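You operate a simulated robot arm through the tools that you are given. There is no shell and no other tool. Be economical: measure what you need, move in short steps, check, and stop when the job is done.

Carry out the task below with a simulated robot arm. There is one attempt and no reset: what you move stays moved.

Task
Fetch the blue puck and set it on the counter of the stock rack. Stack the blue medium box from the top of the gauge bench on top of the grey medium box. Open the right drawer of the gauge bench, fetch the green cloth and set it in the inside of the right drawer of the gauge bench, then shut the drawer. Take the teal crate on the counter of the stock rack and put it away on the bottom deck of the crate rack. Take the yellow crate from the top deck of the crate rack and put it on the shelf of the side table. Open the left drawer of the gauge bench, put the dark ring from the top of the packing table in the inside of the left drawer of the gauge bench and shut the drawer again. Take the small inner ring and leave it on top of the cream holder. Take the blue tin on the top of the packing table and put it away on the shelf over the workbench. Any order will do. Set down upright: teal crate, yellow crate, blue tin.
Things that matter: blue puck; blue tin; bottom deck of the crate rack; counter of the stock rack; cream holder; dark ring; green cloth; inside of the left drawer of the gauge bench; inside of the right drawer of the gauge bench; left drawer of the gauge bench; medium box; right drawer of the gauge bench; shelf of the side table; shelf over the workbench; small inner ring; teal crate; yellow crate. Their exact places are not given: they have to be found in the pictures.

It is judged by the outcome, as a careful person would: the job done as asked, and still so three seconds after it is handed in. It fails if anything else is knocked over, pushed out of place, dropped, spilled or broken. Flat cloth is picked up by pressing the open fingertips on it (5 to 10 N) and closing them slowly along it; thin cloth reads only 2 to 8 mm in the jaws.

Robot
A 6-joint arm with a two-finger gripper on a trunk, on a base that drives. Base frame: it is fixed to the floor where the robot stands at the start and does not move with it; the origin is under the middle of the robot, x ahead of it, y to its left, z up. Readings come in m, degrees, newtons and seconds.
Its first joint turns from -166.0 to 166.0 degrees. Places, roughly: blue puck [0.5, -0.25, 1]; blue tin [2.75, 1.75, 1]; bottom deck of the crate rack [-0.9, 1.3, 0.5]; counter of the stock rack [-3.4, 2, 0.8]; cream holder (6x6x3 cm) [2.1, 1.6, 0.9]; dark ring (6x6x3 cm) [1.7, 1.7, 0.9]; green cloth (10x6x3 cm) [-2.3, -0.5, 0.9]; inside of the left drawer of the gauge bench [-0.9, -0.3, 0.7]; inside of the right drawer of the gauge bench [-2.2, -0.3, 0.7]; left drawer of the gauge bench [-0.9, -0.2, 0.8]; medium box [-1.25, -0.5, 1]; right drawer of the gauge bench [-2.2, -0.2, 0.8]; shelf of the side table [2.7, -0.4, 0.3]; shelf over the workbench (88x20 cm) [4.48, -0.64, 1.44]; small inner ring (3x3x2 cm) [1.7, 1.6, 0.9]; teal crate [-3.5, 1.5, 1]; yellow crate [-0.75, 1.25, 1.25]. Payload 2.45 kg.
The TCP is the grasp point between the finger pads, 0.02 m short of the fingertips. In the tool frame z runs along the fingers and y along their closing line. The gripper opens to 0.14 m. The gripper's body begins 0.168 m behind the TCP.
Orientation is that of the tool frame in the base frame, as [roll, pitch, yaw] about the fixed x, y, z axes, in that order (R = Rz(yaw) Ry(pitch) Rx(roll)). With the fingers straight down and closing along the base's y, the tool's x points along the base's -x, its y along +y and its z along -z.

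Tools
- The arm moves only by the tool arm_command. Its argument "targets" is a list of rows, each a list of 7 numbers: the turn, a rotation vector about the tool's x, y, z in degrees, then the shift along the tool's x, y, z in m, then the finger opening in m, from 0 to 0.14. In form: [[wx, wy, wz, x, y, z, grip], ...]. A call has 1 to 10 rows; each row is the pose to reach, as a shift and turn from the pose commanded when the call began, along the tool's axes at that moment. Rows are played at 5 a second. More than 0.05 m and 8.6 degrees between two rows, or a gripper value outside its range, and nothing of the call is played. A pose out of reach is approached as far as the arm can. The call stops where the force on the tool passes 40 N (or 10 N more than at its start, if that is more) or the arm is blocked; 0.2 s more then pass. Each finger travels about 0.045 m/s and halts on what it meets, pressing with about 26 N; the grip force reading is that of the motor and also rises with nothing between the fingers. The clock runs only during rows and for 0.2 s after the last one: add rows that repeat a pose to give the fingers time. The reply holds the time, the measured pose of the TCP, the force on the tool along the base axes, the opening and the grip force, in the units named above and with some noise, with the torque about the TCP (base axes, N m) and any sound that the robot's microphone picked up, and new pictures: "pictures" is both (left out), scene, wrist or none.
- Cameras (640 x 400 px; columns grow to the right, rows downward): "scene" is now at [-0.133, 0.1685, 1.0783]; the picture's right is [-0.08, -1.00, -0.00], its down [-0.92, 0.07, -0.39] and it looks along [0.39, -0.03, -0.92] (base axes); focal length 214 px, centre (320, 200). "wrist" rides on the gripper at [0.078, 0.011, -0.209] in the tool frame; the picture's right is [-0.14, 0.99, 0.00], its down [-0.92, -0.13, -0.37] and it looks along [-0.37, -0.05, 0.93] (tool axes); focal length 280 px, centre (320, 200).
- drive_base(legs): drives the robot by 1 to 6 legs, each [ahead, left, turn to the left] in m, m and degrees, along the robot's own axes; the way and the turn of a leg run together, so that a leg with both is an arc; at most 1.5 m and 180 degrees a leg. The arm and the cameras ride along, it lands a little off, and it stops where it bumps. It gives what a move gives, and a new picture of the scene camera.
- pan_tilt(pan, tilt): turns the head with the scene camera to pan (to the left, within 143 degrees either way) and tilt (down, from -29 to 69), counted from straight ahead of the robot. It gives what a move gives, and a new picture of the scene camera.
- probe_pixels(camera, pixels): for up to 12 pixels [column, row] of the newest picture of that camera ("zoom" is the newest enlarged one), the place [x, y, z] in the base frame of the surface seen there, good to about 0.002 m. It takes no simulated time.
- close_up(camera, box): a new picture of the part [left, top, right, bottom] of that camera's present view, enlarged. It takes no simulated time.
- job_done(): hands the job in; it is judged then, once.

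Go step by step. Measure first, check grasps and placings, and put right what went wrong. The budget is 350 turns and 360 pictures, counting those below and the enlarged ones. Unless the task says otherwise, let go and move clear before handing in.

The tools are called after ">>>" by a JSON object that holds its "name" and its "arguments". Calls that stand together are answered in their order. arm_command: Moves the arm, as the interface text tells. Its arguments: {"type":"object","properties":{"targets":{"type":"array"},"pictures":{"type":"string","enum":["both","scene","wrist","none"]}},"required":["targets"]} The other tools are called the same way: drive_base (legs) drives the base; pan_tilt (pan, tilt) turns the head that bears the scene camera; probe_pixels (camera, pixels) gives the place of the surface under pixels of a picture; close_up (camera, box) takes an enlarged picture of a part of a camera's view; job_done () hands the job in.

At the start:

```text
time: 0.0
tcp_pos: [-0.4937, -0.3865, 1.1186]
orientation: [-180.0, 0.0, -180.0]
force: [-0.5, 0.1, 0.1]
torque: [0.01, -0.02, 0.04]
width: 0.1401
grasp_force: 0.0
robot x, y, heading: [0.0014, 0.0005, 0.1]
head pan, tilt: [-4.4, 67.1]
```

scene: 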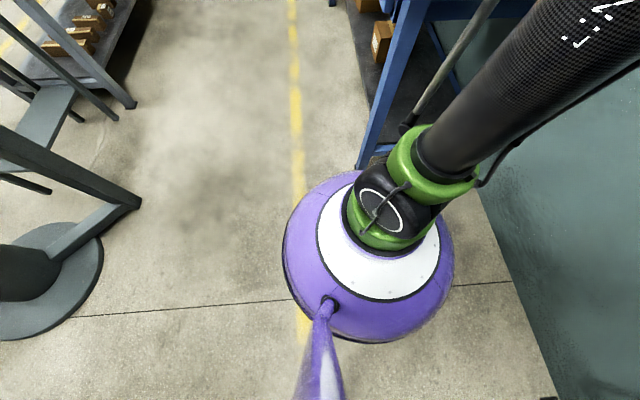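
wrist: 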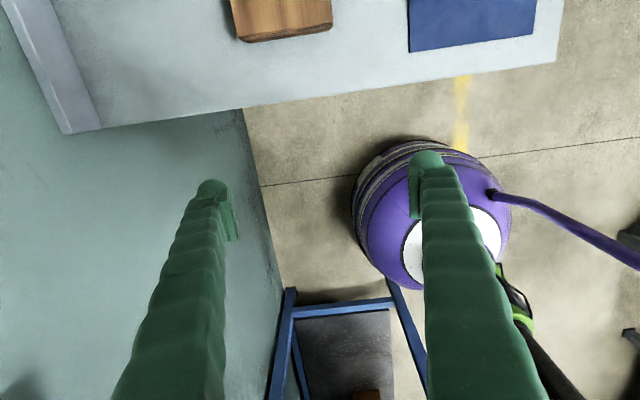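

The scene view shows only the robot base and floor; I'll look around with the head first.

>>> {"name": "pan_tilt", "arguments": {"pan": 0, "tilt": 20}}

>>> {"name": "pan_tilt", "arguments": {"pan": -80, "tilt": 25}}

>>> {"name": "pan_tilt", "arguments": {"pan": -140, "tilt": 20}}

>>> {"name": "pan_tilt", "arguments": {"pan": 140, "tilt": 20}}

>>> {"name": "pan_tilt", "arguments": {"pan": 70, "tilt": 20}}

```text
time: 1.1
tcp_pos: [-0.4941, -0.3866, 1.1191]
orientation: [-180.0, 0.0, 180.0]
force: [-0.1, -0.1, 0.2]
torque: [0.02, 0.02, -0.02]
width: 0.14
grasp_force: 0.0
robot x, y, heading: [0.0015, 0.0036, 0.1]
head pan, tilt: [0.0, 20.0]
```

scene: 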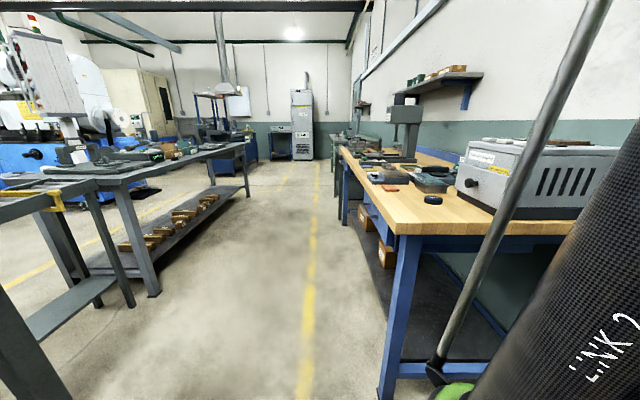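

```text
time: 2.7
tcp_pos: [-0.4933, -0.387, 1.1189]
orientation: [179.9, 0.0, 179.9]
force: [-0.2, 0.3, 0.8]
torque: [0.01, 0.02, 0.0]
width: 0.1402
grasp_force: 0.1
robot x, y, heading: [-0.0021, -0.0015, -0.1]
head pan, tilt: [-80.0, 25.0]
```

scene: 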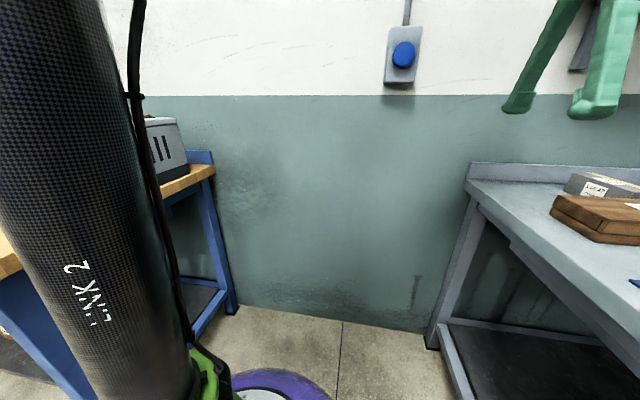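

```text
time: 4.0
tcp_pos: [-0.4929, -0.3878, 1.1177]
orientation: [180.0, 0.0, -180.0]
force: [0.6, 0.0, 0.2]
torque: [-0.01, 0.01, 0.02]
width: 0.1399
grasp_force: 0.1
robot x, y, heading: [-0.0041, -0.0008, 0.4]
head pan, tilt: [-140.0, 20.0]
```

scene: 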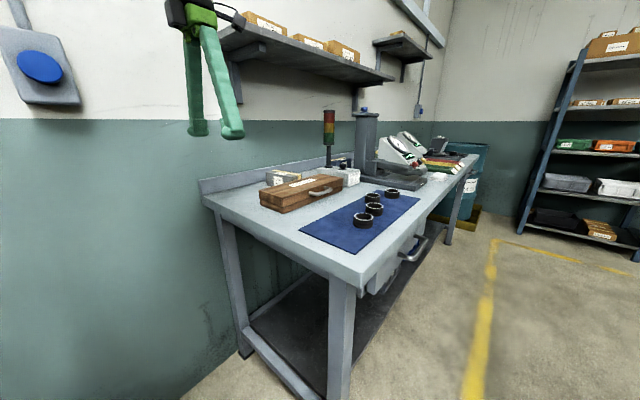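

```text
time: 7.8
tcp_pos: [-0.4929, -0.388, 1.1185]
orientation: [180.0, 0.0, 179.9]
force: [0.4, 0.3, 0.7]
torque: [0.02, 0.03, 0.02]
width: 0.1403
grasp_force: 0.0
robot x, y, heading: [-0.0022, -0.0001, -0.1]
head pan, tilt: [140.0, 20.0]
```

scene: 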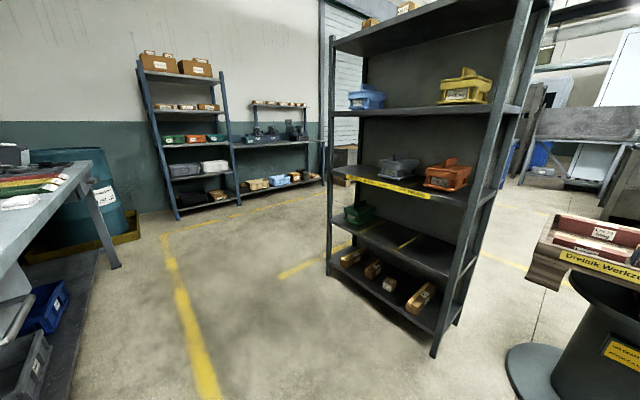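

```text
time: 9.2
tcp_pos: [-0.4929, -0.3867, 1.1187]
orientation: [180.0, 0.0, 180.0]
force: [-0.5, 1.2, 0.0]
torque: [-0.02, 0.0, 0.01]
width: 0.14
grasp_force: 0.0
robot x, y, heading: [-0.0006, -0.003, -0.1]
head pan, tilt: [70.0, 20.0]
```

scene: 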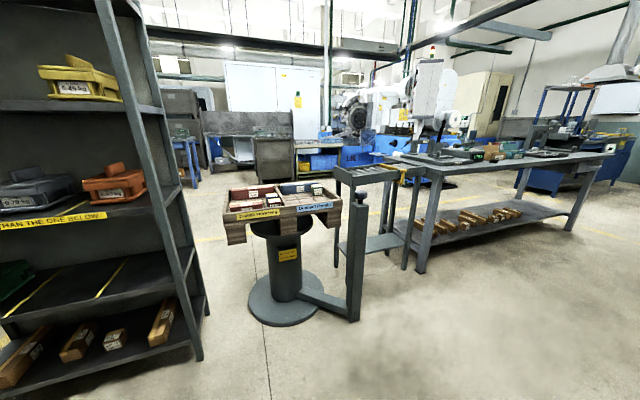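

Overview gained. Now I face forward again and enlarge the workbench for the puck and shelf.

>>> {"name": "pan_tilt", "arguments": {"pan": 0, "tilt": 20}}

>>> {"name": "close_up", "arguments": {"camera": "scene", "box": [320, 60, 560, 210]}}

>>> {"name": "probe_pixels", "arguments": {"camera": "scene", "pixels": [[433, 198], [433, 203], [460, 79], [410, 90], [363, 106], [400, 230], [450, 215], [350, 152], [200, 155], [160, 150]]}}

```text
time: 10.7
tcp_pos: [-0.493, -0.3859, 1.1186]
orientation: [179.9, 0.0, 179.9]
force: [-1.4, -0.4, -0.4]
torque: [0.01, -0.02, -0.02]
width: 0.1399
grasp_force: 0.0
robot x, y, heading: [-0.001, -0.0001, -0.1]
head pan, tilt: [0.0, 20.0]
```

scene: 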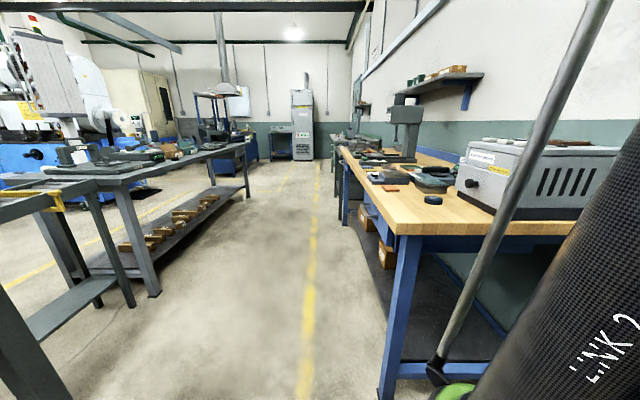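

```text
2.67 times, centred on (440, 135) of scene
```

zoom: 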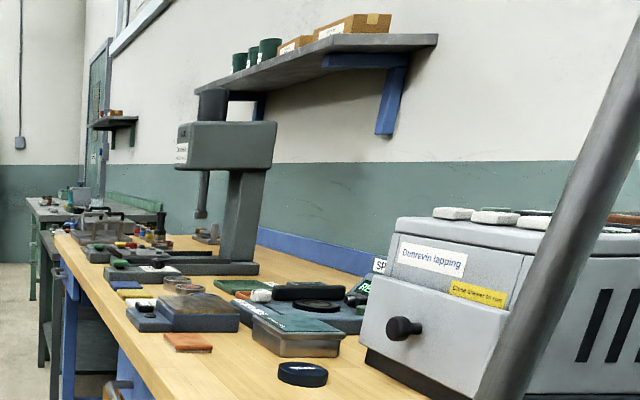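

```text
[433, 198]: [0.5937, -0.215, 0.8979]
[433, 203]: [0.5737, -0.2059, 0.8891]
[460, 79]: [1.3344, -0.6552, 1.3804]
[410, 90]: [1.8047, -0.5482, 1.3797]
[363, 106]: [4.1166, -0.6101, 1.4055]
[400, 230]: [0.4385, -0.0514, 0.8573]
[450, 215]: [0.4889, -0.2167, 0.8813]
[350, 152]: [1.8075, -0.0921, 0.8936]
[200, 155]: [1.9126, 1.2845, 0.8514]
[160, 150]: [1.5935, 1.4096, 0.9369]
```

The puck is the dark disc at (433,198), about (0.585,-0.21,0.89). I bring the arm round to the front, keeping orientation.

>>> {"name": "arm_command", "arguments": {"targets": [[0, 0, 0, -0.05, 0, 0, 0.1], [0, 0, 0, -0.1, 0, 0, 0.1], [0, 0, 0, -0.15, 0, 0, 0.1], [0, 0, 0, -0.2, -0.005, 0, 0.1], [0, 0, 0, -0.25, -0.01, 0, 0.1], [0, 0, 0, -0.3, -0.01, 0, 0.1], [0, 0, 0, -0.345, -0.01, 0, 0.1], [0, 0, 0, -0.39, -0.01, 0, 0.1], [0, 0, 0, -0.435, -0.01, 0, 0.1], [0, 0, 0, -0.48, 0, 0, 0.1]], "pictures": "none"}}

>>> {"name": "arm_command", "arguments": {"targets": [[0, 0, 0, -0.04, 0.01, 0, 0.1], [0, 0, 0, -0.08, 0.025, 0, 0.1], [0, 0, 0, -0.12, 0.045, 0, 0.1], [0, 0, 0, -0.16, 0.065, 0, 0.1], [0, 0, 0, -0.2, 0.09, 0, 0.1], [0, 0, 0, -0.24, 0.115, 0, 0.1], [0, 0, 0, -0.28, 0.14, 0, 0.1], [0, 0, 0, -0.32, 0.165, 0, 0.1], [0, 0, 0, -0.36, 0.19, 0, 0.1], [0, 0, 0, -0.4, 0.21, 0, 0.1]]}}

```text
refused: row 4 steps farther than a row can; nothing moved
```

```text
time: 12.9
tcp_pos: [-0.0929, -0.1786, 1.1205]
orientation: [180.0, -0.1, 180.0]
force: [0.3, 0.0, -0.8]
torque: [0.04, 0.01, -0.01]
width: 0.1001
grasp_force: 0.0
robot x, y, heading: [-0.0023, 0.0002, -0.3]
head pan, tilt: [0.0, 20.0]
```

scene: 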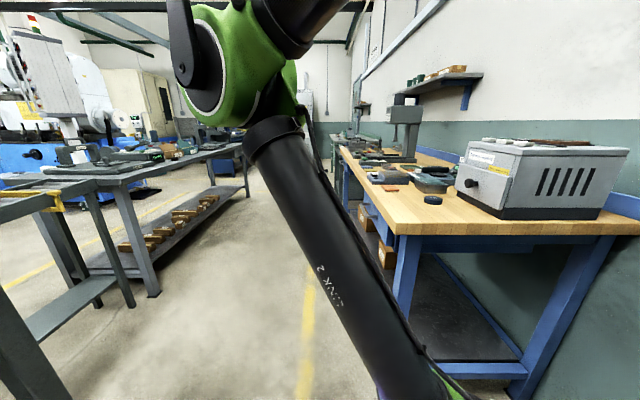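
wrist: 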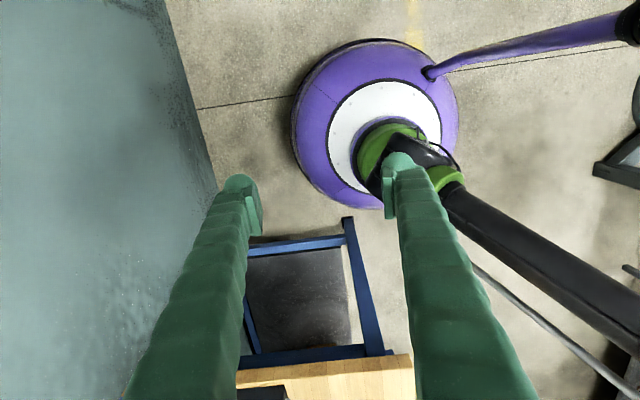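

The first call was refused (step slightly too long) and the second ran from the start pose, so the TCP is at (-0.09,-0.18), unharmed. Swing it round now, with care over step size.

>>> {"name": "arm_command", "arguments": {"targets": [[0, 0, 0, -0.02, -0.04, 0, 0.1], [0, 0, 0, -0.045, -0.08, 0, 0.1], [0, 0, 0, -0.08, -0.11, 0, 0.1], [0, 0, 0, -0.12, -0.13, 0, 0.1], [0, 0, 0, -0.165, -0.14, 0, 0.1], [0, 0, 0, -0.21, -0.14, 0, 0.1], [0, 0, 0, -0.255, -0.13, 0, 0.1], [0, 0, 0, -0.3, -0.115, 0, 0.1], [0, 0, 0, -0.345, -0.1, 0, 0.1], [0, 0, 0, -0.39, -0.08, 0, 0.1]], "pictures": "none"}}

>>> {"name": "arm_command", "arguments": {"targets": [[0, 0, 0, -0.025, 0.04, 0, 0.1], [0, 0, 0, -0.05, 0.08, 0, 0.1], [0, 0, 0, -0.075, 0.12, 0, 0.1], [0, 0, 0, -0.1, 0.16, 0, 0.1]]}}

```text
time: 14.7
tcp_pos: [0.1432, -0.325, 1.119]
orientation: [180.0, 0.1, 167.1]
force: [0.4, -0.2, 0.8]
torque: [-0.02, 0.03, -0.01]
width: 0.1002
grasp_force: 0.0
robot x, y, heading: [0.0021, 0.0019, -0.1]
head pan, tilt: [0.0, 20.0]
stopped in row 9: the arm was blocked; the commanded pose is now the measured one
```

```text
time: 15.3
tcp_pos: [0.134, -0.3028, 1.1231]
orientation: [180.0, -0.1, 154.2]
force: [0.2, 0.0, 0.4]
torque: [-0.06, -0.02, 0.05]
width: 0.1002
grasp_force: 0.0
robot x, y, heading: [-0.0008, -0.0038, 0.1]
head pan, tilt: [0.0, 20.0]
stopped in row 2: the arm was blocked; the commanded pose is now the measured one
```

scene: 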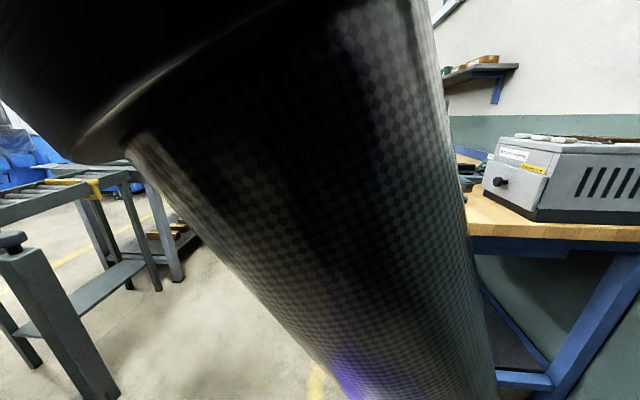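
wrist: 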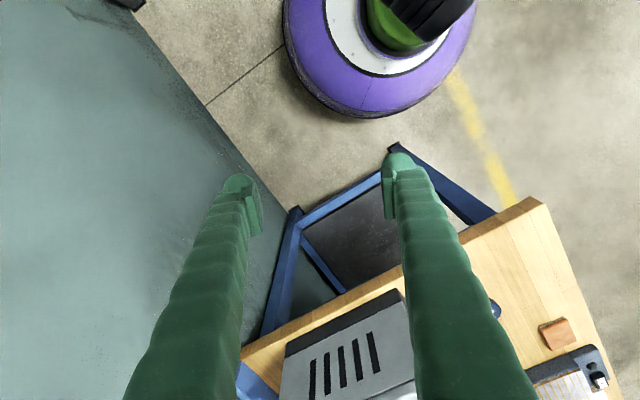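

The yaw drifted to 154° while the first joint was stopped: link 2, leaning back at short radius, touches the head mast. I extend outward so it stands upright, then continue.

>>> {"name": "arm_command", "arguments": {"targets": [[0, 0, 0, -0.031, -0.026, -0.01, 0.1], [0, 0, 0, -0.061, -0.051, -0.02, 0.1], [0, 0, 0, -0.092, -0.077, -0.04, 0.1], [0, 0, 0, -0.123, -0.102, -0.06, 0.1], [0, 0, 0, -0.153, -0.128, -0.08, 0.1], [0, 0, 0, -0.178, -0.15, -0.1, 0.1]]}}

>>> {"name": "probe_pixels", "arguments": {"camera": "wrist", "pixels": [[320, 380], [100, 100], [400, 260]]}}

```text
time: 16.7
tcp_pos: [0.2297, -0.5149, 1.2236]
orientation: [179.9, 0.0, 154.6]
force: [-0.4, 1.1, 0.5]
torque: [-0.12, -0.08, -0.03]
width: 0.0998
grasp_force: 0.0
robot x, y, heading: [0.0025, -0.0001, -0.4]
head pan, tilt: [0.0, 20.0]
```

scene: 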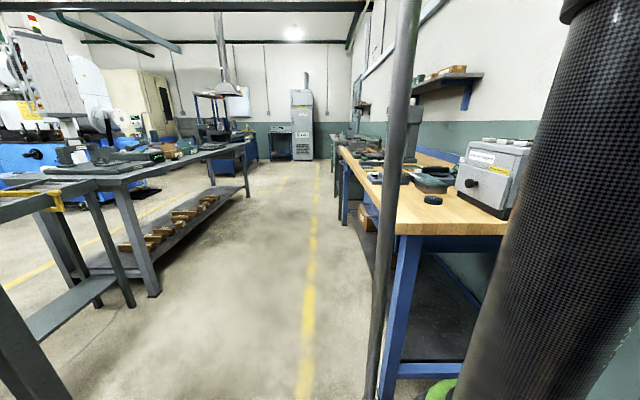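
wrist: 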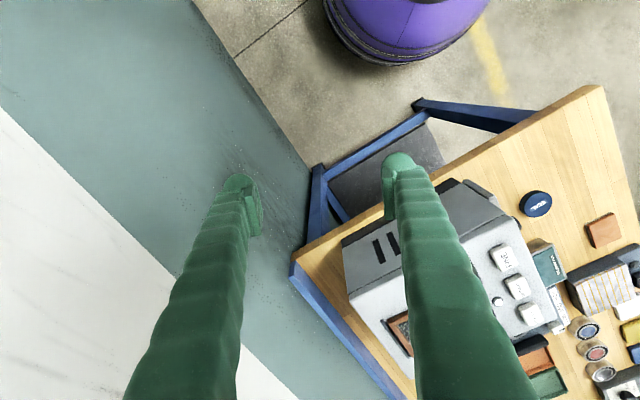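

```text
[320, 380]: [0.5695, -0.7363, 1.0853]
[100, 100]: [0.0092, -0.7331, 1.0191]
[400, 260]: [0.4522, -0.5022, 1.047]
```

The puck shows at wrist pixel (536,204), labelled blue. Probe it and swing above it.

>>> {"name": "probe_pixels", "arguments": {"camera": "wrist", "pixels": [[536, 198], [522, 204], [551, 205], [536, 192], [536, 216], [510, 190]]}}

>>> {"name": "arm_command", "arguments": {"targets": [[0, 0, -3, -0.021, 0.037, 0, 0.1], [0, 0, -6, -0.042, 0.074, 0, 0.1], [0, 0, -9, -0.063, 0.111, 0, 0.1], [0, 0, -12, -0.084, 0.148, 0, 0.1], [0, 0, -15, -0.105, 0.185, 0, 0.1], [0, 0, -18, -0.126, 0.222, 0, 0.1], [0, 0, -21, -0.147, 0.259, 0, 0.1], [0, 0, -23, -0.168, 0.296, 0, 0.1], [0, 0, -25.4, -0.189, 0.333, 0, 0.1], [0, 0, -25.4, -0.197, 0.382, 0, 0.1]]}}

```text
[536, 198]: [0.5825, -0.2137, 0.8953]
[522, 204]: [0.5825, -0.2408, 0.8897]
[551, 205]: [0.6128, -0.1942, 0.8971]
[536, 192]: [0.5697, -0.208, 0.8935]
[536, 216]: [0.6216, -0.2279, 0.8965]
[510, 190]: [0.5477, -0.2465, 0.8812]
```

```text
time: 18.9
tcp_pos: [0.5724, -0.252, 1.222]
orientation: [180.0, 0.0, -180.0]
force: [-0.5, -0.8, 0.6]
torque: [0.06, -0.03, -0.03]
width: 0.1002
grasp_force: 0.0
robot x, y, heading: [-0.0011, -0.0013, 0.2]
head pan, tilt: [0.0, 20.0]
```

scene: 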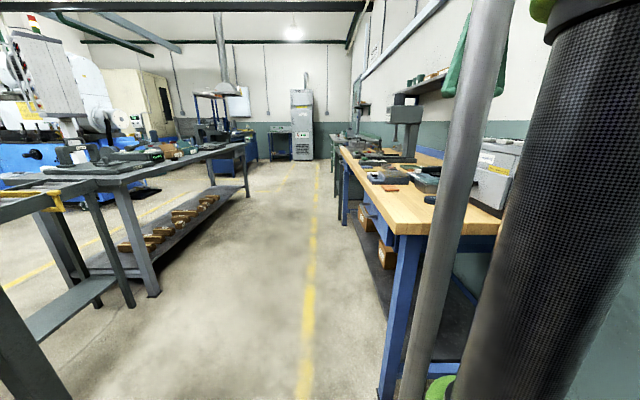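
wrist: 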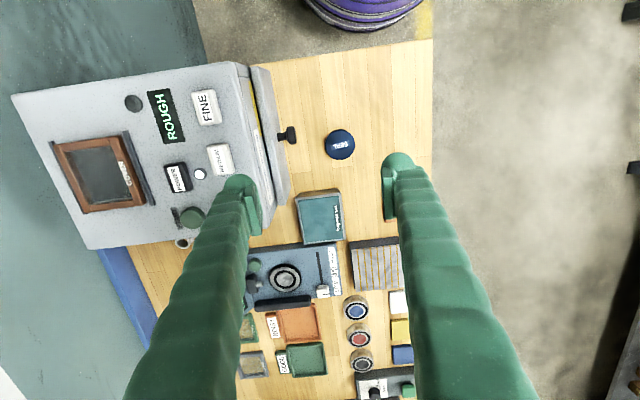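

>>> {"name": "probe_pixels", "arguments": {"camera": "wrist", "pixels": [[340, 131], [340, 157], [327, 144], [353, 144], [288, 136], [265, 150], [370, 120], [320, 215]]}}

```text
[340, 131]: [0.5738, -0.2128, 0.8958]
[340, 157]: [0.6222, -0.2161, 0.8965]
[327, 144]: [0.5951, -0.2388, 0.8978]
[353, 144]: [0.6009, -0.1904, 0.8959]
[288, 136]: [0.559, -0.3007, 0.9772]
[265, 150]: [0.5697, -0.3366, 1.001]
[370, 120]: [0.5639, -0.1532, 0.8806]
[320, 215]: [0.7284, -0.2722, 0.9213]
```

Puck centre ≈ (0.597,-0.2145), top 0.896, table 0.881. Descend over it with the jaws at 0.08.

>>> {"name": "arm_command", "arguments": {"targets": [[0, 0, 0, -0.025, 0.0375, 0.01, 0.08], [0, 0, 0, -0.025, 0.0375, 0.06, 0.08], [0, 0, 0, -0.025, 0.0375, 0.11, 0.08], [0, 0, 0, -0.025, 0.0375, 0.16, 0.08], [0, 0, 0, -0.025, 0.0375, 0.21, 0.08], [0, 0, 0, -0.025, 0.0375, 0.26, 0.08], [0, 0, 0, -0.025, 0.0375, 0.29, 0.08], [0, 0, 0, -0.025, 0.0375, 0.31, 0.08], [0, 0, 0, -0.025, 0.0375, 0.317, 0.08]], "pictures": "wrist"}}

```text
time: 20.9
tcp_pos: [0.6002, -0.2153, 0.9039]
orientation: [180.0, 0.0, -179.9]
force: [0.1, 0.6, 0.3]
torque: [0.0, 0.01, 0.0]
width: 0.08
grasp_force: 0.1
robot x, y, heading: [0.0002, -0.0003, 0.0]
head pan, tilt: [0.0, 20.0]
```

wrist: 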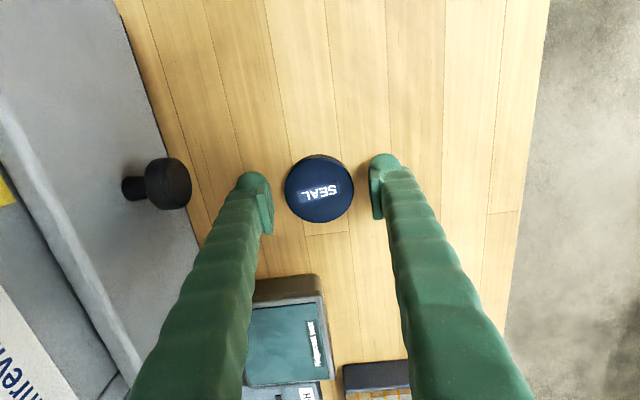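

Puck sits between the fingers; close.

>>> {"name": "arm_command", "arguments": {"targets": [[0, 0, 0, 0, 0, 0, 0.04], [0, 0, 0, 0, 0, 0, 0.04], [0, 0, 0, 0, 0, 0, 0.035], [0, 0, 0, 0, 0, 0, 0.035], [0, 0, 0, 0, 0, 0, 0.035]], "pictures": "none"}}

>>> {"name": "arm_command", "arguments": {"targets": [[0, 0, 0, 0, 0, -0.03, 0.035], [0, 0, 0, 0, 0, -0.08, 0.035], [0, 0, 0, 0, 0, -0.13, 0.035], [0, 0, 0, 0, 0, -0.18, 0.035], [0, 0, 0, 0, 0, -0.23, 0.035]], "pictures": "wrist"}}

```text
time: 22.1
tcp_pos: [0.5986, -0.2158, 0.9039]
orientation: [-180.0, 0.0, -179.9]
force: [-0.1, 0.0, -1.0]
torque: [-0.02, 0.02, -0.02]
width: 0.0565
grasp_force: 25.7
robot x, y, heading: [-0.0036, 0.0011, 0.3]
head pan, tilt: [0.0, 20.0]
```

```text
time: 23.3
tcp_pos: [0.5983, -0.2163, 1.1364]
orientation: [-179.9, 0.0, -179.8]
force: [0.2, 0.3, -0.8]
torque: [-0.01, 0.0, -0.02]
width: 0.0563
grasp_force: 25.7
robot x, y, heading: [-0.0031, 0.0043, -0.0]
head pan, tilt: [0.0, 20.0]
```

wrist: 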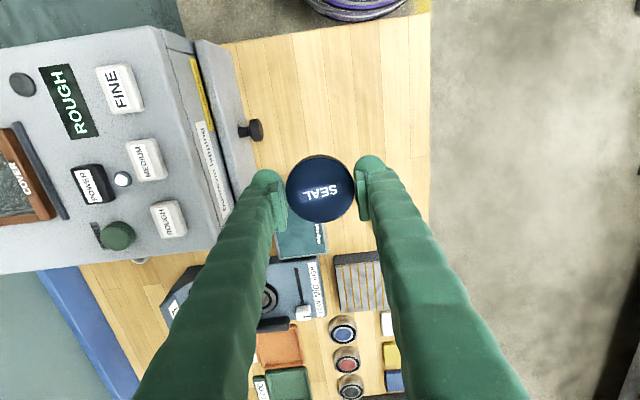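

Puck held (width 0.056). Turn the robot left to face the stock rack area.

>>> {"name": "drive_base", "arguments": {"legs": [[0, 0, 90], [0, 0, 75]]}}

>>> {"name": "pan_tilt", "arguments": {"pan": 0, "tilt": 10}}

```text
time: 30.8
tcp_pos: [-0.521, 0.3643, 1.1359]
orientation: [180.0, 0.0, -15.1]
force: [0.7, 0.1, -1.8]
torque: [0.01, 0.01, 0.04]
width: 0.0565
grasp_force: 26.5
robot x, y, heading: [-0.0021, -0.001, 165.0]
head pan, tilt: [0.0, 20.0]
```

scene: 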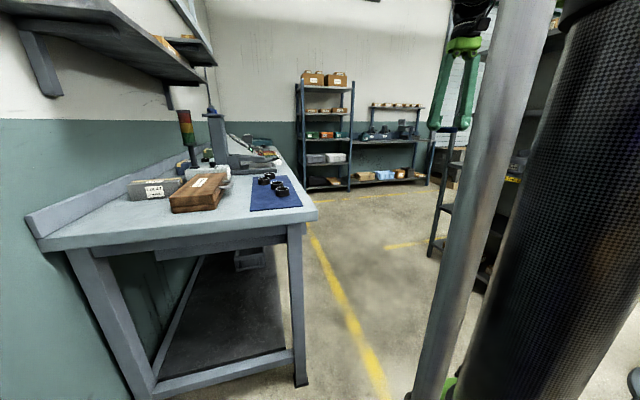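

```text
time: 31.5
tcp_pos: [-0.5207, 0.3632, 1.1362]
orientation: [-180.0, 0.0, -15.1]
force: [-0.1, -0.9, -1.7]
torque: [0.01, -0.01, -0.02]
width: 0.0566
grasp_force: 25.9
robot x, y, heading: [0.0016, -0.0014, 165.1]
head pan, tilt: [0.0, 10.0]
```

scene: 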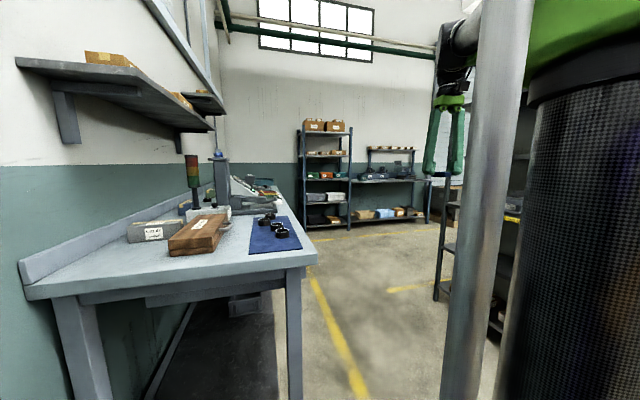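

>>> {"name": "close_up", "arguments": {"camera": "scene", "box": [280, 110, 440, 240]}}

>>> {"name": "probe_pixels", "arguments": {"camera": "scene", "pixels": [[315, 252], [300, 390], [437, 295], [351, 220], [425, 220], [372, 180], [400, 180], [370, 165], [398, 163], [430, 182], [370, 290], [308, 225]]}}

```text
3.08 times, centred on (360, 175) of scene
```

zoom: 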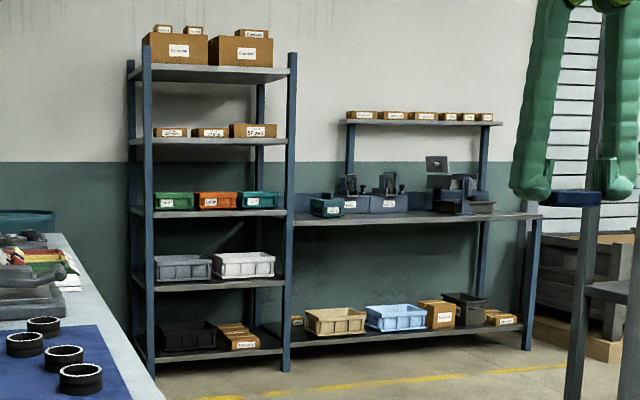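

```text
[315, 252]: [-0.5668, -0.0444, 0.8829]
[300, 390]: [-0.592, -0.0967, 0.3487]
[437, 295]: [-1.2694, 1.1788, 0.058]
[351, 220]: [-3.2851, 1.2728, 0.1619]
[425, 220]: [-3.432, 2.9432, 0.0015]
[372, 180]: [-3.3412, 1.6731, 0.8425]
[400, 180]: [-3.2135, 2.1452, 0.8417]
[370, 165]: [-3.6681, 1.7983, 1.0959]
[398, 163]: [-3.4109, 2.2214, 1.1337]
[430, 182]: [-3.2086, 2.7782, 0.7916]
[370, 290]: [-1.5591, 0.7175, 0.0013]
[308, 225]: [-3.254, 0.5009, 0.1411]
```

Stock rack counter at z 0.842, x≈-3.2 to -3.65, y 1.3–2.8; teal crate near y 1.6. Drive along the aisle toward it.

>>> {"name": "drive_base", "arguments": {"legs": [[0, -0.45, 15], [1.4, 0, 0], [0.75, -0.1, 0], [0, -0.9, 0]]}}

```text
time: 49.0
tcp_pos: [-2.6665, 1.7363, 1.1367]
orientation: [180.0, 0.0, -2.1]
force: [0.1, -0.5, -1.3]
torque: [-0.02, 0.02, -0.03]
width: 0.0565
grasp_force: 25.9
robot x, y, heading: [-2.0753, 1.4995, 177.8]
head pan, tilt: [0.0, 10.0]
```

scene: 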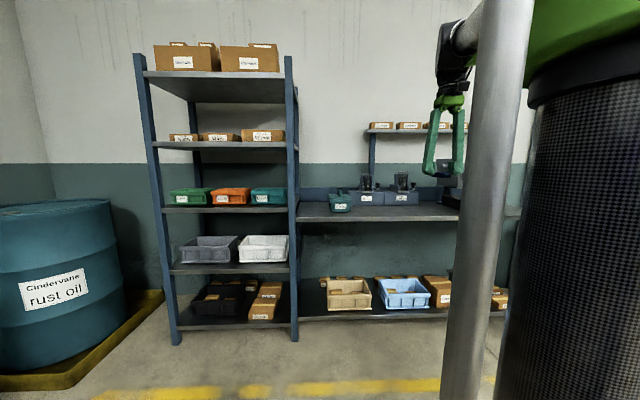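

>>> {"name": "pan_tilt", "arguments": {"pan": -12, "tilt": 15}}

>>> {"name": "close_up", "arguments": {"camera": "scene", "box": [240, 130, 440, 255]}}

```text
time: 49.7
tcp_pos: [-2.6667, 1.7357, 1.1357]
orientation: [180.0, -0.1, -2.1]
force: [-0.1, -0.2, -0.6]
torque: [0.0, 0.01, 0.01]
width: 0.0567
grasp_force: 25.8
robot x, y, heading: [-2.0767, 1.4959, 177.7]
head pan, tilt: [-12.0, 15.0]
```

scene: 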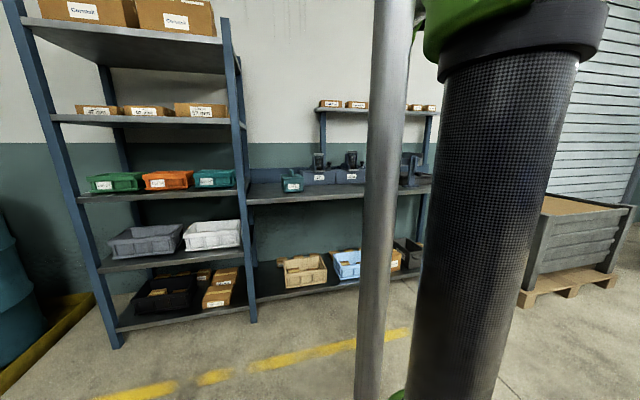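

```text
3.20 times, centred on (340, 192) of scene
```

zoom: 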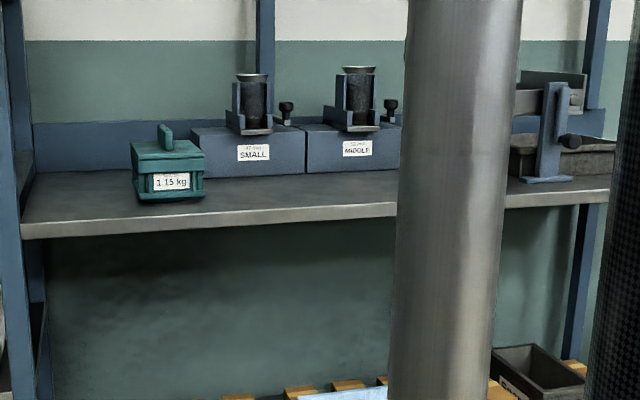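

>>> {"name": "probe_pixels", "arguments": {"camera": "zoom", "pixels": [[168, 198], [200, 195], [165, 130], [158, 130], [172, 132], [250, 190], [250, 205], [300, 170], [350, 195], [60, 200], [140, 150], [205, 150]]}}

```text
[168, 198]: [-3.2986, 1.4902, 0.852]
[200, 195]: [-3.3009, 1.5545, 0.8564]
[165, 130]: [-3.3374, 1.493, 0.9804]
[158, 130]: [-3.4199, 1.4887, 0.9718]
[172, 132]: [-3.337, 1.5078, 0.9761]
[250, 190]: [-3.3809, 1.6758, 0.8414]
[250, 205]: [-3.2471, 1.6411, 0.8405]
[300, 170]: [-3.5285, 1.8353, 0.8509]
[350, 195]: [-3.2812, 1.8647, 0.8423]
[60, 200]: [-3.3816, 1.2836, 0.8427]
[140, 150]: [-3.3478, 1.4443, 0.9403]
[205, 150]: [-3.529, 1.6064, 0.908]
```

Free counter space around (-3.33,1.85). Drive ahead 0.55.

>>> {"name": "drive_base", "arguments": {"legs": [[0.55, -0.12, 2]]}}

```text
time: 52.9
tcp_pos: [-3.2218, 1.8538, 1.1357]
orientation: [-180.0, 0.0, -0.4]
force: [0.3, 0.4, -1.1]
torque: [-0.01, -0.02, 0.04]
width: 0.0564
grasp_force: 26.2
robot x, y, heading: [-2.6265, 1.6303, 179.5]
head pan, tilt: [-12.0, 15.0]
```

scene: 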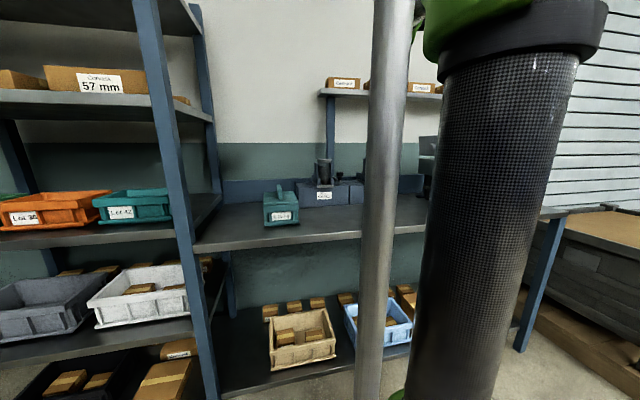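

>>> {"name": "arm_command", "arguments": {"targets": [[0, 0, 0, -0.045, 0, 0, 0.035], [0, 0, 0, -0.09, 0, 0.01, 0.035], [0, 0, 0, -0.105, 0, 0.05, 0.035], [0, 0, 0, -0.105, 0, 0.1, 0.035], [0, 0, 0, -0.105, 0, 0.15, 0.035], [0, 0, 0, -0.105, 0, 0.19, 0.035]]}}

```text
time: 54.3
tcp_pos: [-3.3241, 1.8549, 0.9453]
orientation: [-180.0, 0.0, -0.5]
force: [0.1, -0.6, -0.8]
torque: [-0.01, 0.0, 0.01]
width: 0.0569
grasp_force: 25.7
robot x, y, heading: [-2.6258, 1.6362, 179.3]
head pan, tilt: [-12.0, 15.0]
```

scene: 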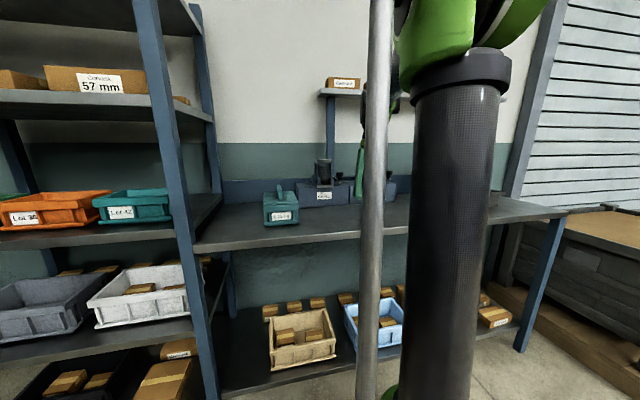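
wrist: 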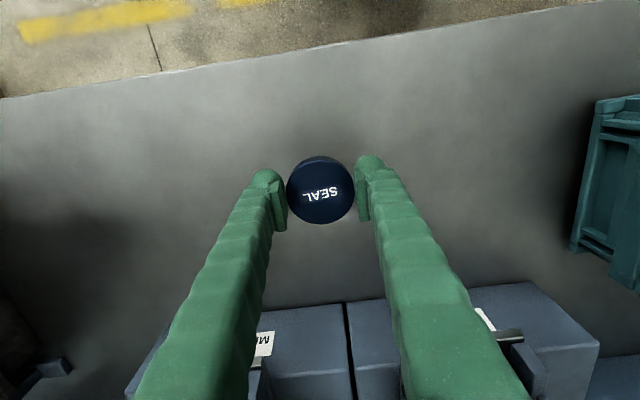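

Spot is clear. Lower to the counter.

>>> {"name": "arm_command", "arguments": {"targets": [[0, 0, 0, 0, 0, 0.04, 0.035], [0, 0, 0, 0, 0, 0.065, 0.035], [0, 0, 0, 0, 0, 0.074, 0.035], [0, 0, 0, 0, 0, 0.0785, 0.035], [0, 0, 0, 0, 0, 0.0785, 0.035]], "pictures": "none"}}

>>> {"name": "arm_command", "arguments": {"targets": [[0, 0, 0, 0, 0, 0, 0.07], [0, 0, 0, 0, 0, 0, 0.08], [0, 0, 0, 0, 0, 0, 0.085], [0, 0, 0, 0, 0, -0.05, 0.085], [0, 0, 0, 0, 0, -0.1, 0.085], [0, 0, 0, 0, 0, -0.15, 0.085], [0, 0, 0, 0, 0, -0.2, 0.085]], "pictures": "wrist"}}

```text
time: 55.5
tcp_pos: [-3.326, 1.8535, 0.8682]
orientation: [180.0, -0.1, -0.6]
force: [0.3, 0.4, -1.9]
torque: [-0.01, -0.03, 0.0]
width: 0.0566
grasp_force: 25.8
robot x, y, heading: [-2.6266, 1.6318, 179.6]
head pan, tilt: [-12.0, 15.0]
```

```text
time: 57.1
tcp_pos: [-3.3248, 1.8552, 1.0658]
orientation: [-179.9, 0.0, -0.5]
force: [0.2, -0.7, -0.4]
torque: [0.03, -0.03, 0.0]
width: 0.0849
grasp_force: 0.1
robot x, y, heading: [-2.6272, 1.631, 179.5]
head pan, tilt: [-12.0, 15.0]
```

wrist: 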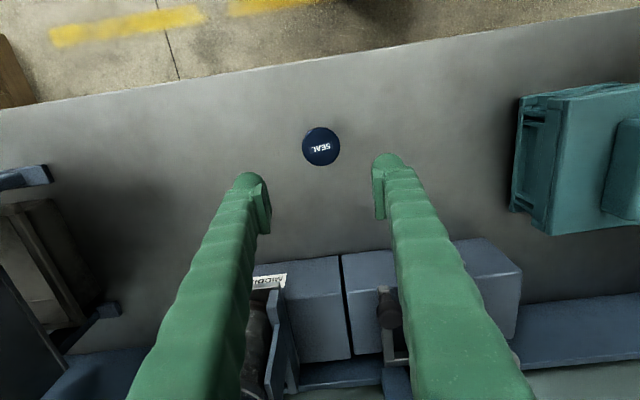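

Puck placed. Now move over the teal crate (right edge of wrist view).

>>> {"name": "arm_command", "arguments": {"targets": [[0, 0, 0, 0, 0.04, -0.02, 0.1], [0, 0, 0, 0, 0.08, -0.04, 0.1], [0, 0, 0, 0, 0.12, -0.06, 0.1], [0, 0, 0, 0, 0.165, -0.07, 0.1], [0, 0, 0, 0, 0.21, -0.07, 0.1], [0, 0, 0, 0, 0.255, -0.07, 0.1], [0, 0, 0, 0, 0.3, -0.07, 0.1], [0, 0, 0, -0.01, 0.335, -0.07, 0.1], [0, 0, 0, -0.01, 0.335, -0.07, 0.1]]}}

```text
time: 59.1
tcp_pos: [-3.3373, 1.5216, 1.1364]
orientation: [179.9, 0.0, -0.5]
force: [-0.2, -0.6, -0.4]
torque: [-0.03, -0.02, 0.02]
width: 0.1002
grasp_force: 0.0
robot x, y, heading: [-2.6234, 1.6365, 179.6]
head pan, tilt: [-12.0, 15.0]
```

scene: 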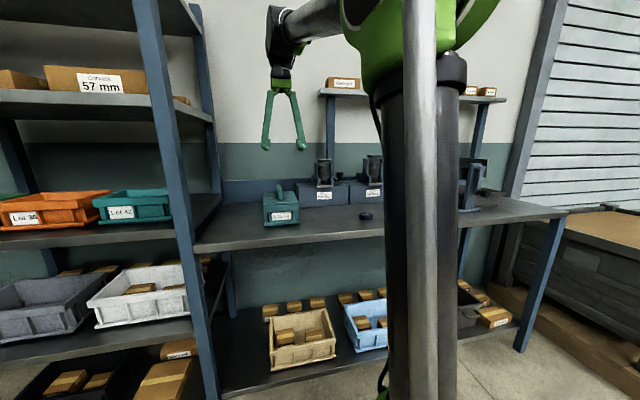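
wrist: 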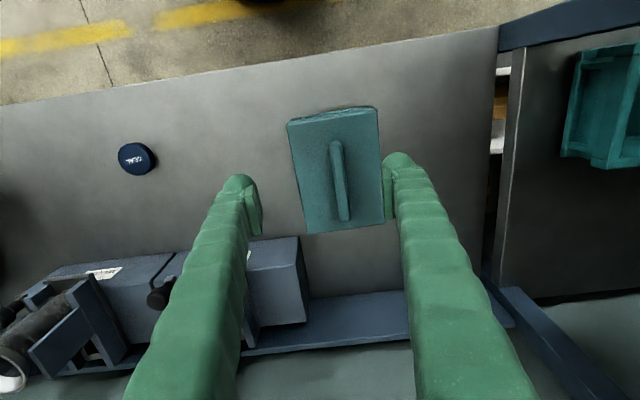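

>>> {"name": "probe_pixels", "arguments": {"camera": "wrist", "pixels": [[335, 148], [345, 215], [340, 180], [290, 125], [376, 110], [382, 222], [308, 230], [333, 180], [347, 180], [360, 170]]}}

```text
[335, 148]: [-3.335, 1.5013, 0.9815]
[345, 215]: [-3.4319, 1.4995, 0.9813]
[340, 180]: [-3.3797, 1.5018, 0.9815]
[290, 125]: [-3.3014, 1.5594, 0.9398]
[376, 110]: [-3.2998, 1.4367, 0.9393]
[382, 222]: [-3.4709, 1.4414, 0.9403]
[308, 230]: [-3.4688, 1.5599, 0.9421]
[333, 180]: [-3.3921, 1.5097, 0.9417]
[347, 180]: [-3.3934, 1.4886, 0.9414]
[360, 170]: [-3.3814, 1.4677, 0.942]
```

Handle centred at (-3.384,1.501), top 0.982, lid 0.941, running along x. Descend and grip it.

>>> {"name": "arm_command", "arguments": {"targets": [[0, 0, 0, -0.0465, 0.0155, 0.01, 0.07], [0, 0, 0, -0.0465, 0.0205, 0.05, 0.07], [0, 0, 0, -0.0465, 0.0205, 0.1, 0.07], [0, 0, 0, -0.0465, 0.0205, 0.14, 0.07], [0, 0, 0, -0.0465, 0.0205, 0.16, 0.07], [0, 0, 0, -0.0465, 0.0205, 0.17, 0.07], [0, 0, 0, -0.0465, 0.0205, 0.17, 0.07]], "pictures": "wrist"}}

>>> {"name": "arm_command", "arguments": {"targets": [[0, 0, 0, 0, 0, 0, 0.03], [0, 0, 0, 0, 0, 0, 0.01], [0, 0, 0, 0, 0, 0, 0.005], [0, 0, 0, 0, 0, 0, 0.005], [0, 0, 0, 0, 0, 0, 0.005], [0, 0, 0, 0, 0, 0, 0.005]], "pictures": "none"}}

```text
time: 60.7
tcp_pos: [-3.3879, 1.5013, 0.9672]
orientation: [179.9, 0.0, -0.5]
force: [0.1, -0.2, -0.4]
torque: [-0.01, -0.01, 0.01]
width: 0.07
grasp_force: 0.1
robot x, y, heading: [-2.6246, 1.6339, 179.4]
head pan, tilt: [-12.0, 15.0]
```

wrist: 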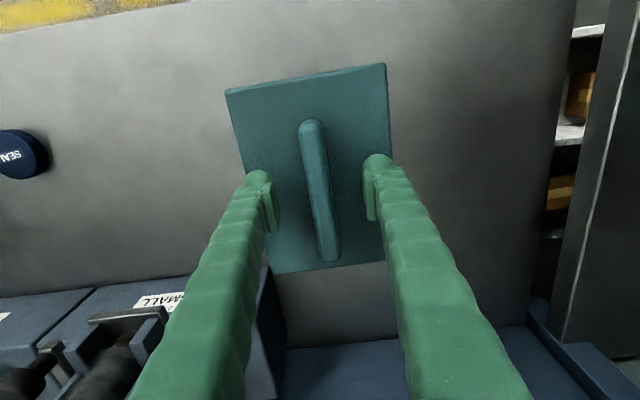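

```text
time: 62.1
tcp_pos: [-3.3875, 1.4996, 0.9681]
orientation: [179.9, 0.0, -0.4]
force: [-0.7, -2.0, -0.1]
torque: [0.02, -0.04, 0.28]
width: 0.0172
grasp_force: 26.3
robot x, y, heading: [-2.6258, 1.6307, 179.5]
head pan, tilt: [-12.0, 15.0]
```

Gripped (17 mm). Lift straight, then draw back.

>>> {"name": "arm_command", "arguments": {"targets": [[0, 0, 0, 0, 0, -0.02, 0.005], [0, 0, 0, 0, 0, -0.06, 0.005], [0, 0, 0, 0, 0, -0.1, 0.005], [0, 0, 0, 0, 0, -0.14, 0.005], [0, 0, 0, 0.04, 0, -0.16, 0.005], [0, 0, 0, 0.09, 0, -0.17, 0.005]]}}

```text
refused: row 6 steps farther than a row can; nothing moved
```

>>> {"name": "arm_command", "arguments": {"targets": [[0, 0, 0, 0, 0, -0.02, 0.005], [0, 0, 0, 0, 0, -0.06, 0.005], [0, 0, 0, 0, 0, -0.1, 0.005], [0, 0, 0, 0, 0, -0.14, 0.005], [0, 0, 0, 0.04, 0, -0.16, 0.005], [0, 0, 0, 0.085, 0, -0.17, 0.005]]}}

```text
time: 63.5
tcp_pos: [-3.3034, 1.4977, 1.1356]
orientation: [-179.9, 0.0, -0.5]
force: [-1.7, -0.5, -12.0]
torque: [-0.02, -0.09, -0.04]
width: 0.017
grasp_force: 25.7
robot x, y, heading: [-2.6259, 1.6364, 179.4]
head pan, tilt: [-12.0, 15.0]
```

scene: 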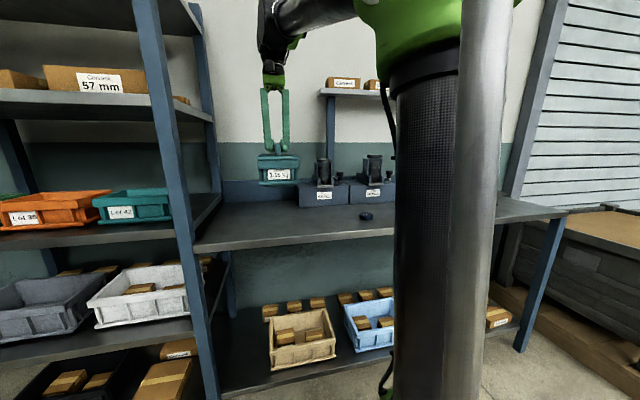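
wrist: 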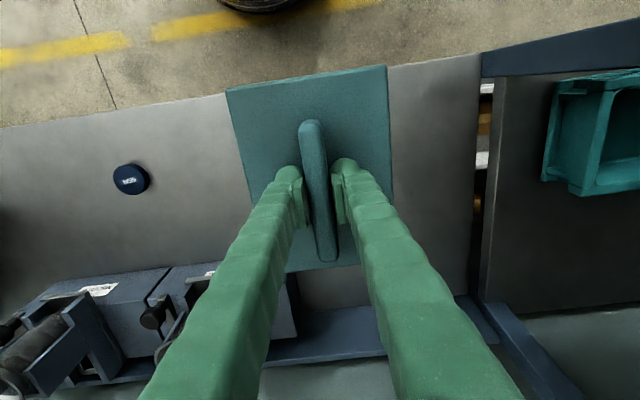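

Crate held. Drive back out of the stock area and down to the aisle in front of the crate rack.

>>> {"name": "drive_base", "arguments": {"legs": [[-0.72, 0, 0], [0, 1.15, 0], [-0.8, 0, -45]]}}

```text
time: 76.3
tcp_pos: [-1.8244, 0.5639, 1.1363]
orientation: [180.0, -0.2, -39.9]
force: [0.0, 0.6, -11.5]
torque: [0.0, 0.02, -0.02]
width: 0.0175
grasp_force: 26.3
robot x, y, heading: [-1.2181, 0.238, 140.1]
head pan, tilt: [-12.0, 15.0]
stopped in leg 3: the robot was blocked; the commanded pose is now the measured one
```

scene: 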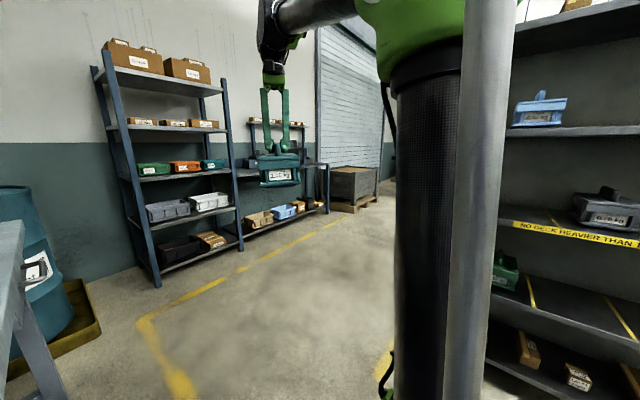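

The arc drifted toward the gauge bench and stopped at y 0.24. I retract the arm a bit, move away from the bench and turn to face the crate rack.

>>> {"name": "arm_command", "arguments": {"targets": [[0, 0, 0, 0.045, -0.01, 0, 0.005], [0, 0, 0, 0.09, -0.02, 0, 0.005], [0, 0, 0, 0.135, -0.03, 0, 0.005], [0, 0, 0, 0.18, -0.04, 0, 0.005]], "pictures": "none"}}

>>> {"name": "drive_base", "arguments": {"legs": [[0, -0.12, 0], [0, 0, -50]]}}

>>> {"name": "pan_tilt", "arguments": {"pan": -5, "tilt": 25}}

```text
time: 77.3
tcp_pos: [-1.6599, 0.4778, 1.1382]
orientation: [-180.0, -0.1, -39.9]
force: [-1.6, -0.6, -12.0]
torque: [-0.04, -0.07, 0.01]
width: 0.0173
grasp_force: 26.4
robot x, y, heading: [-1.215, 0.2368, 140.1]
head pan, tilt: [-12.0, 15.0]
```

```text
time: 80.8
tcp_pos: [-1.244, 0.8195, 1.1392]
orientation: [180.0, -0.1, -89.8]
force: [0.0, 0.3, -11.3]
torque: [-0.03, 0.0, -0.01]
width: 0.0168
grasp_force: 25.9
robot x, y, heading: [-1.1422, 0.3281, 89.9]
head pan, tilt: [-12.0, 15.0]
```

scene: 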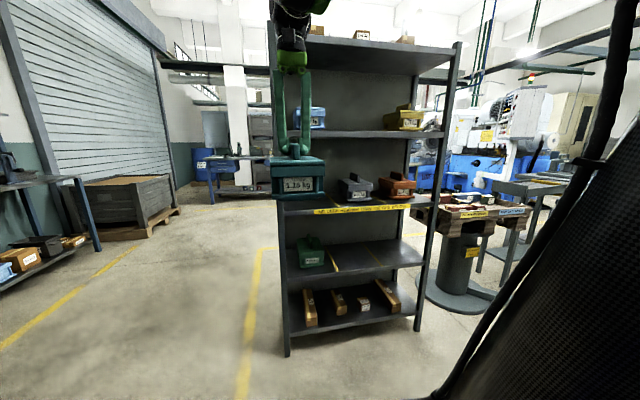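

```text
time: 81.5
tcp_pos: [-1.2442, 0.8197, 1.1379]
orientation: [180.0, -0.2, -89.9]
force: [-0.1, -0.2, -11.1]
torque: [-0.01, 0.01, -0.01]
width: 0.0172
grasp_force: 26.2
robot x, y, heading: [-1.1416, 0.3248, 90.1]
head pan, tilt: [-5.0, 25.0]
```

scene: 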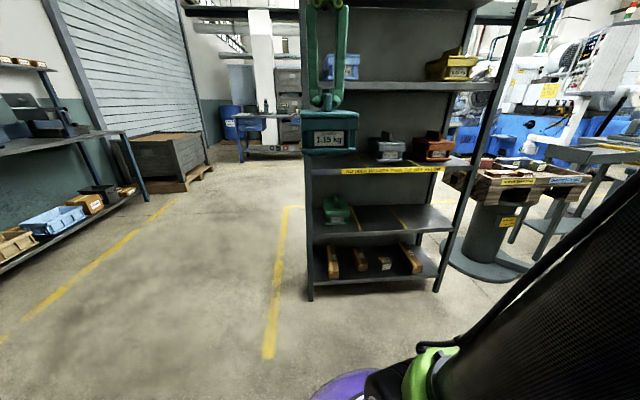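

>>> {"name": "close_up", "arguments": {"camera": "scene", "box": [290, 150, 480, 300]}}

>>> {"name": "probe_pixels", "arguments": {"camera": "scene", "pixels": [[335, 240], [385, 238], [430, 225], [385, 215], [450, 230], [330, 205], [340, 195], [440, 285], [330, 173], [400, 215], [345, 205], [395, 235]]}}

```text
2.67 times, centred on (385, 225) of scene
```

zoom: 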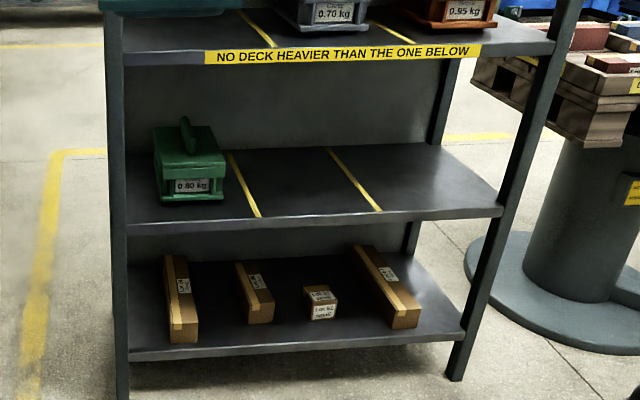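

```text
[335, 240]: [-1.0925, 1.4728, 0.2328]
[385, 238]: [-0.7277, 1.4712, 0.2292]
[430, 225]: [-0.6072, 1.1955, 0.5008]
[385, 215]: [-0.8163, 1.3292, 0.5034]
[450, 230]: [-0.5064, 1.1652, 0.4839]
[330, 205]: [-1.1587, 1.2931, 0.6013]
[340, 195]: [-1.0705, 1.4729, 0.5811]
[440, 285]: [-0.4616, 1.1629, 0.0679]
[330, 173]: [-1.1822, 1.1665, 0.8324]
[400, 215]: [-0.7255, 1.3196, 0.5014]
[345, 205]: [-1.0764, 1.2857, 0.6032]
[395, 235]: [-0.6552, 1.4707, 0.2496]
```

Deck sign: "no deck heavier than the one below"; the bottom deck (z 0.503) has green 0.80 kg, and adding teal 1.15 kg is fine. The deck gap is too low for a vertical gripper, so I need to regrasp the crate with a tilted tool; look at the gauge bench for a temporary spot.

>>> {"name": "drive_base", "arguments": {"legs": [[0, 0, 90]]}}

>>> {"name": "pan_tilt", "arguments": {"pan": 75, "tilt": 35}}

```text
time: 85.8
tcp_pos: [-1.6312, 0.2164, 1.1383]
orientation: [180.0, -0.1, 1.4]
force: [-0.1, 0.2, -12.0]
torque: [0.0, -0.01, 0.0]
width: 0.0171
grasp_force: 25.7
robot x, y, heading: [-1.1413, 0.3305, -178.7]
head pan, tilt: [-5.0, 25.0]
```

scene: 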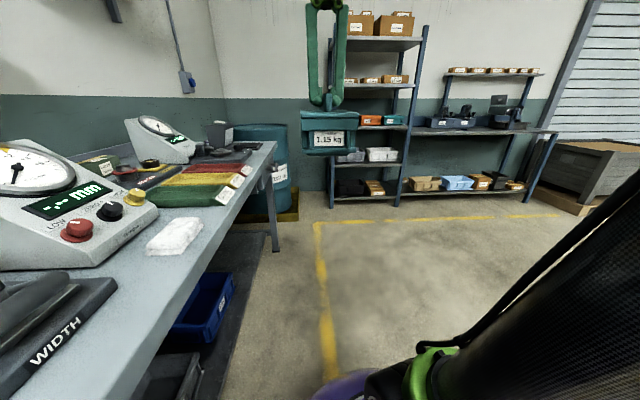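

```text
time: 87.3
tcp_pos: [-1.6319, 0.217, 1.1383]
orientation: [180.0, 0.0, 1.4]
force: [-0.1, -0.3, -10.9]
torque: [-0.03, -0.04, 0.01]
width: 0.0172
grasp_force: 26.0
robot x, y, heading: [-1.144, 0.3289, -178.9]
head pan, tilt: [75.0, 35.0]
```

scene: 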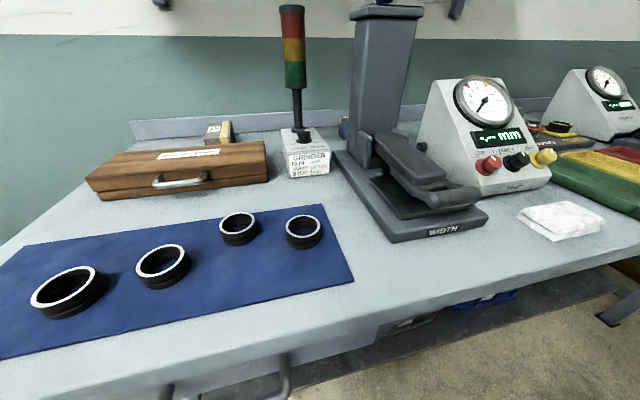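

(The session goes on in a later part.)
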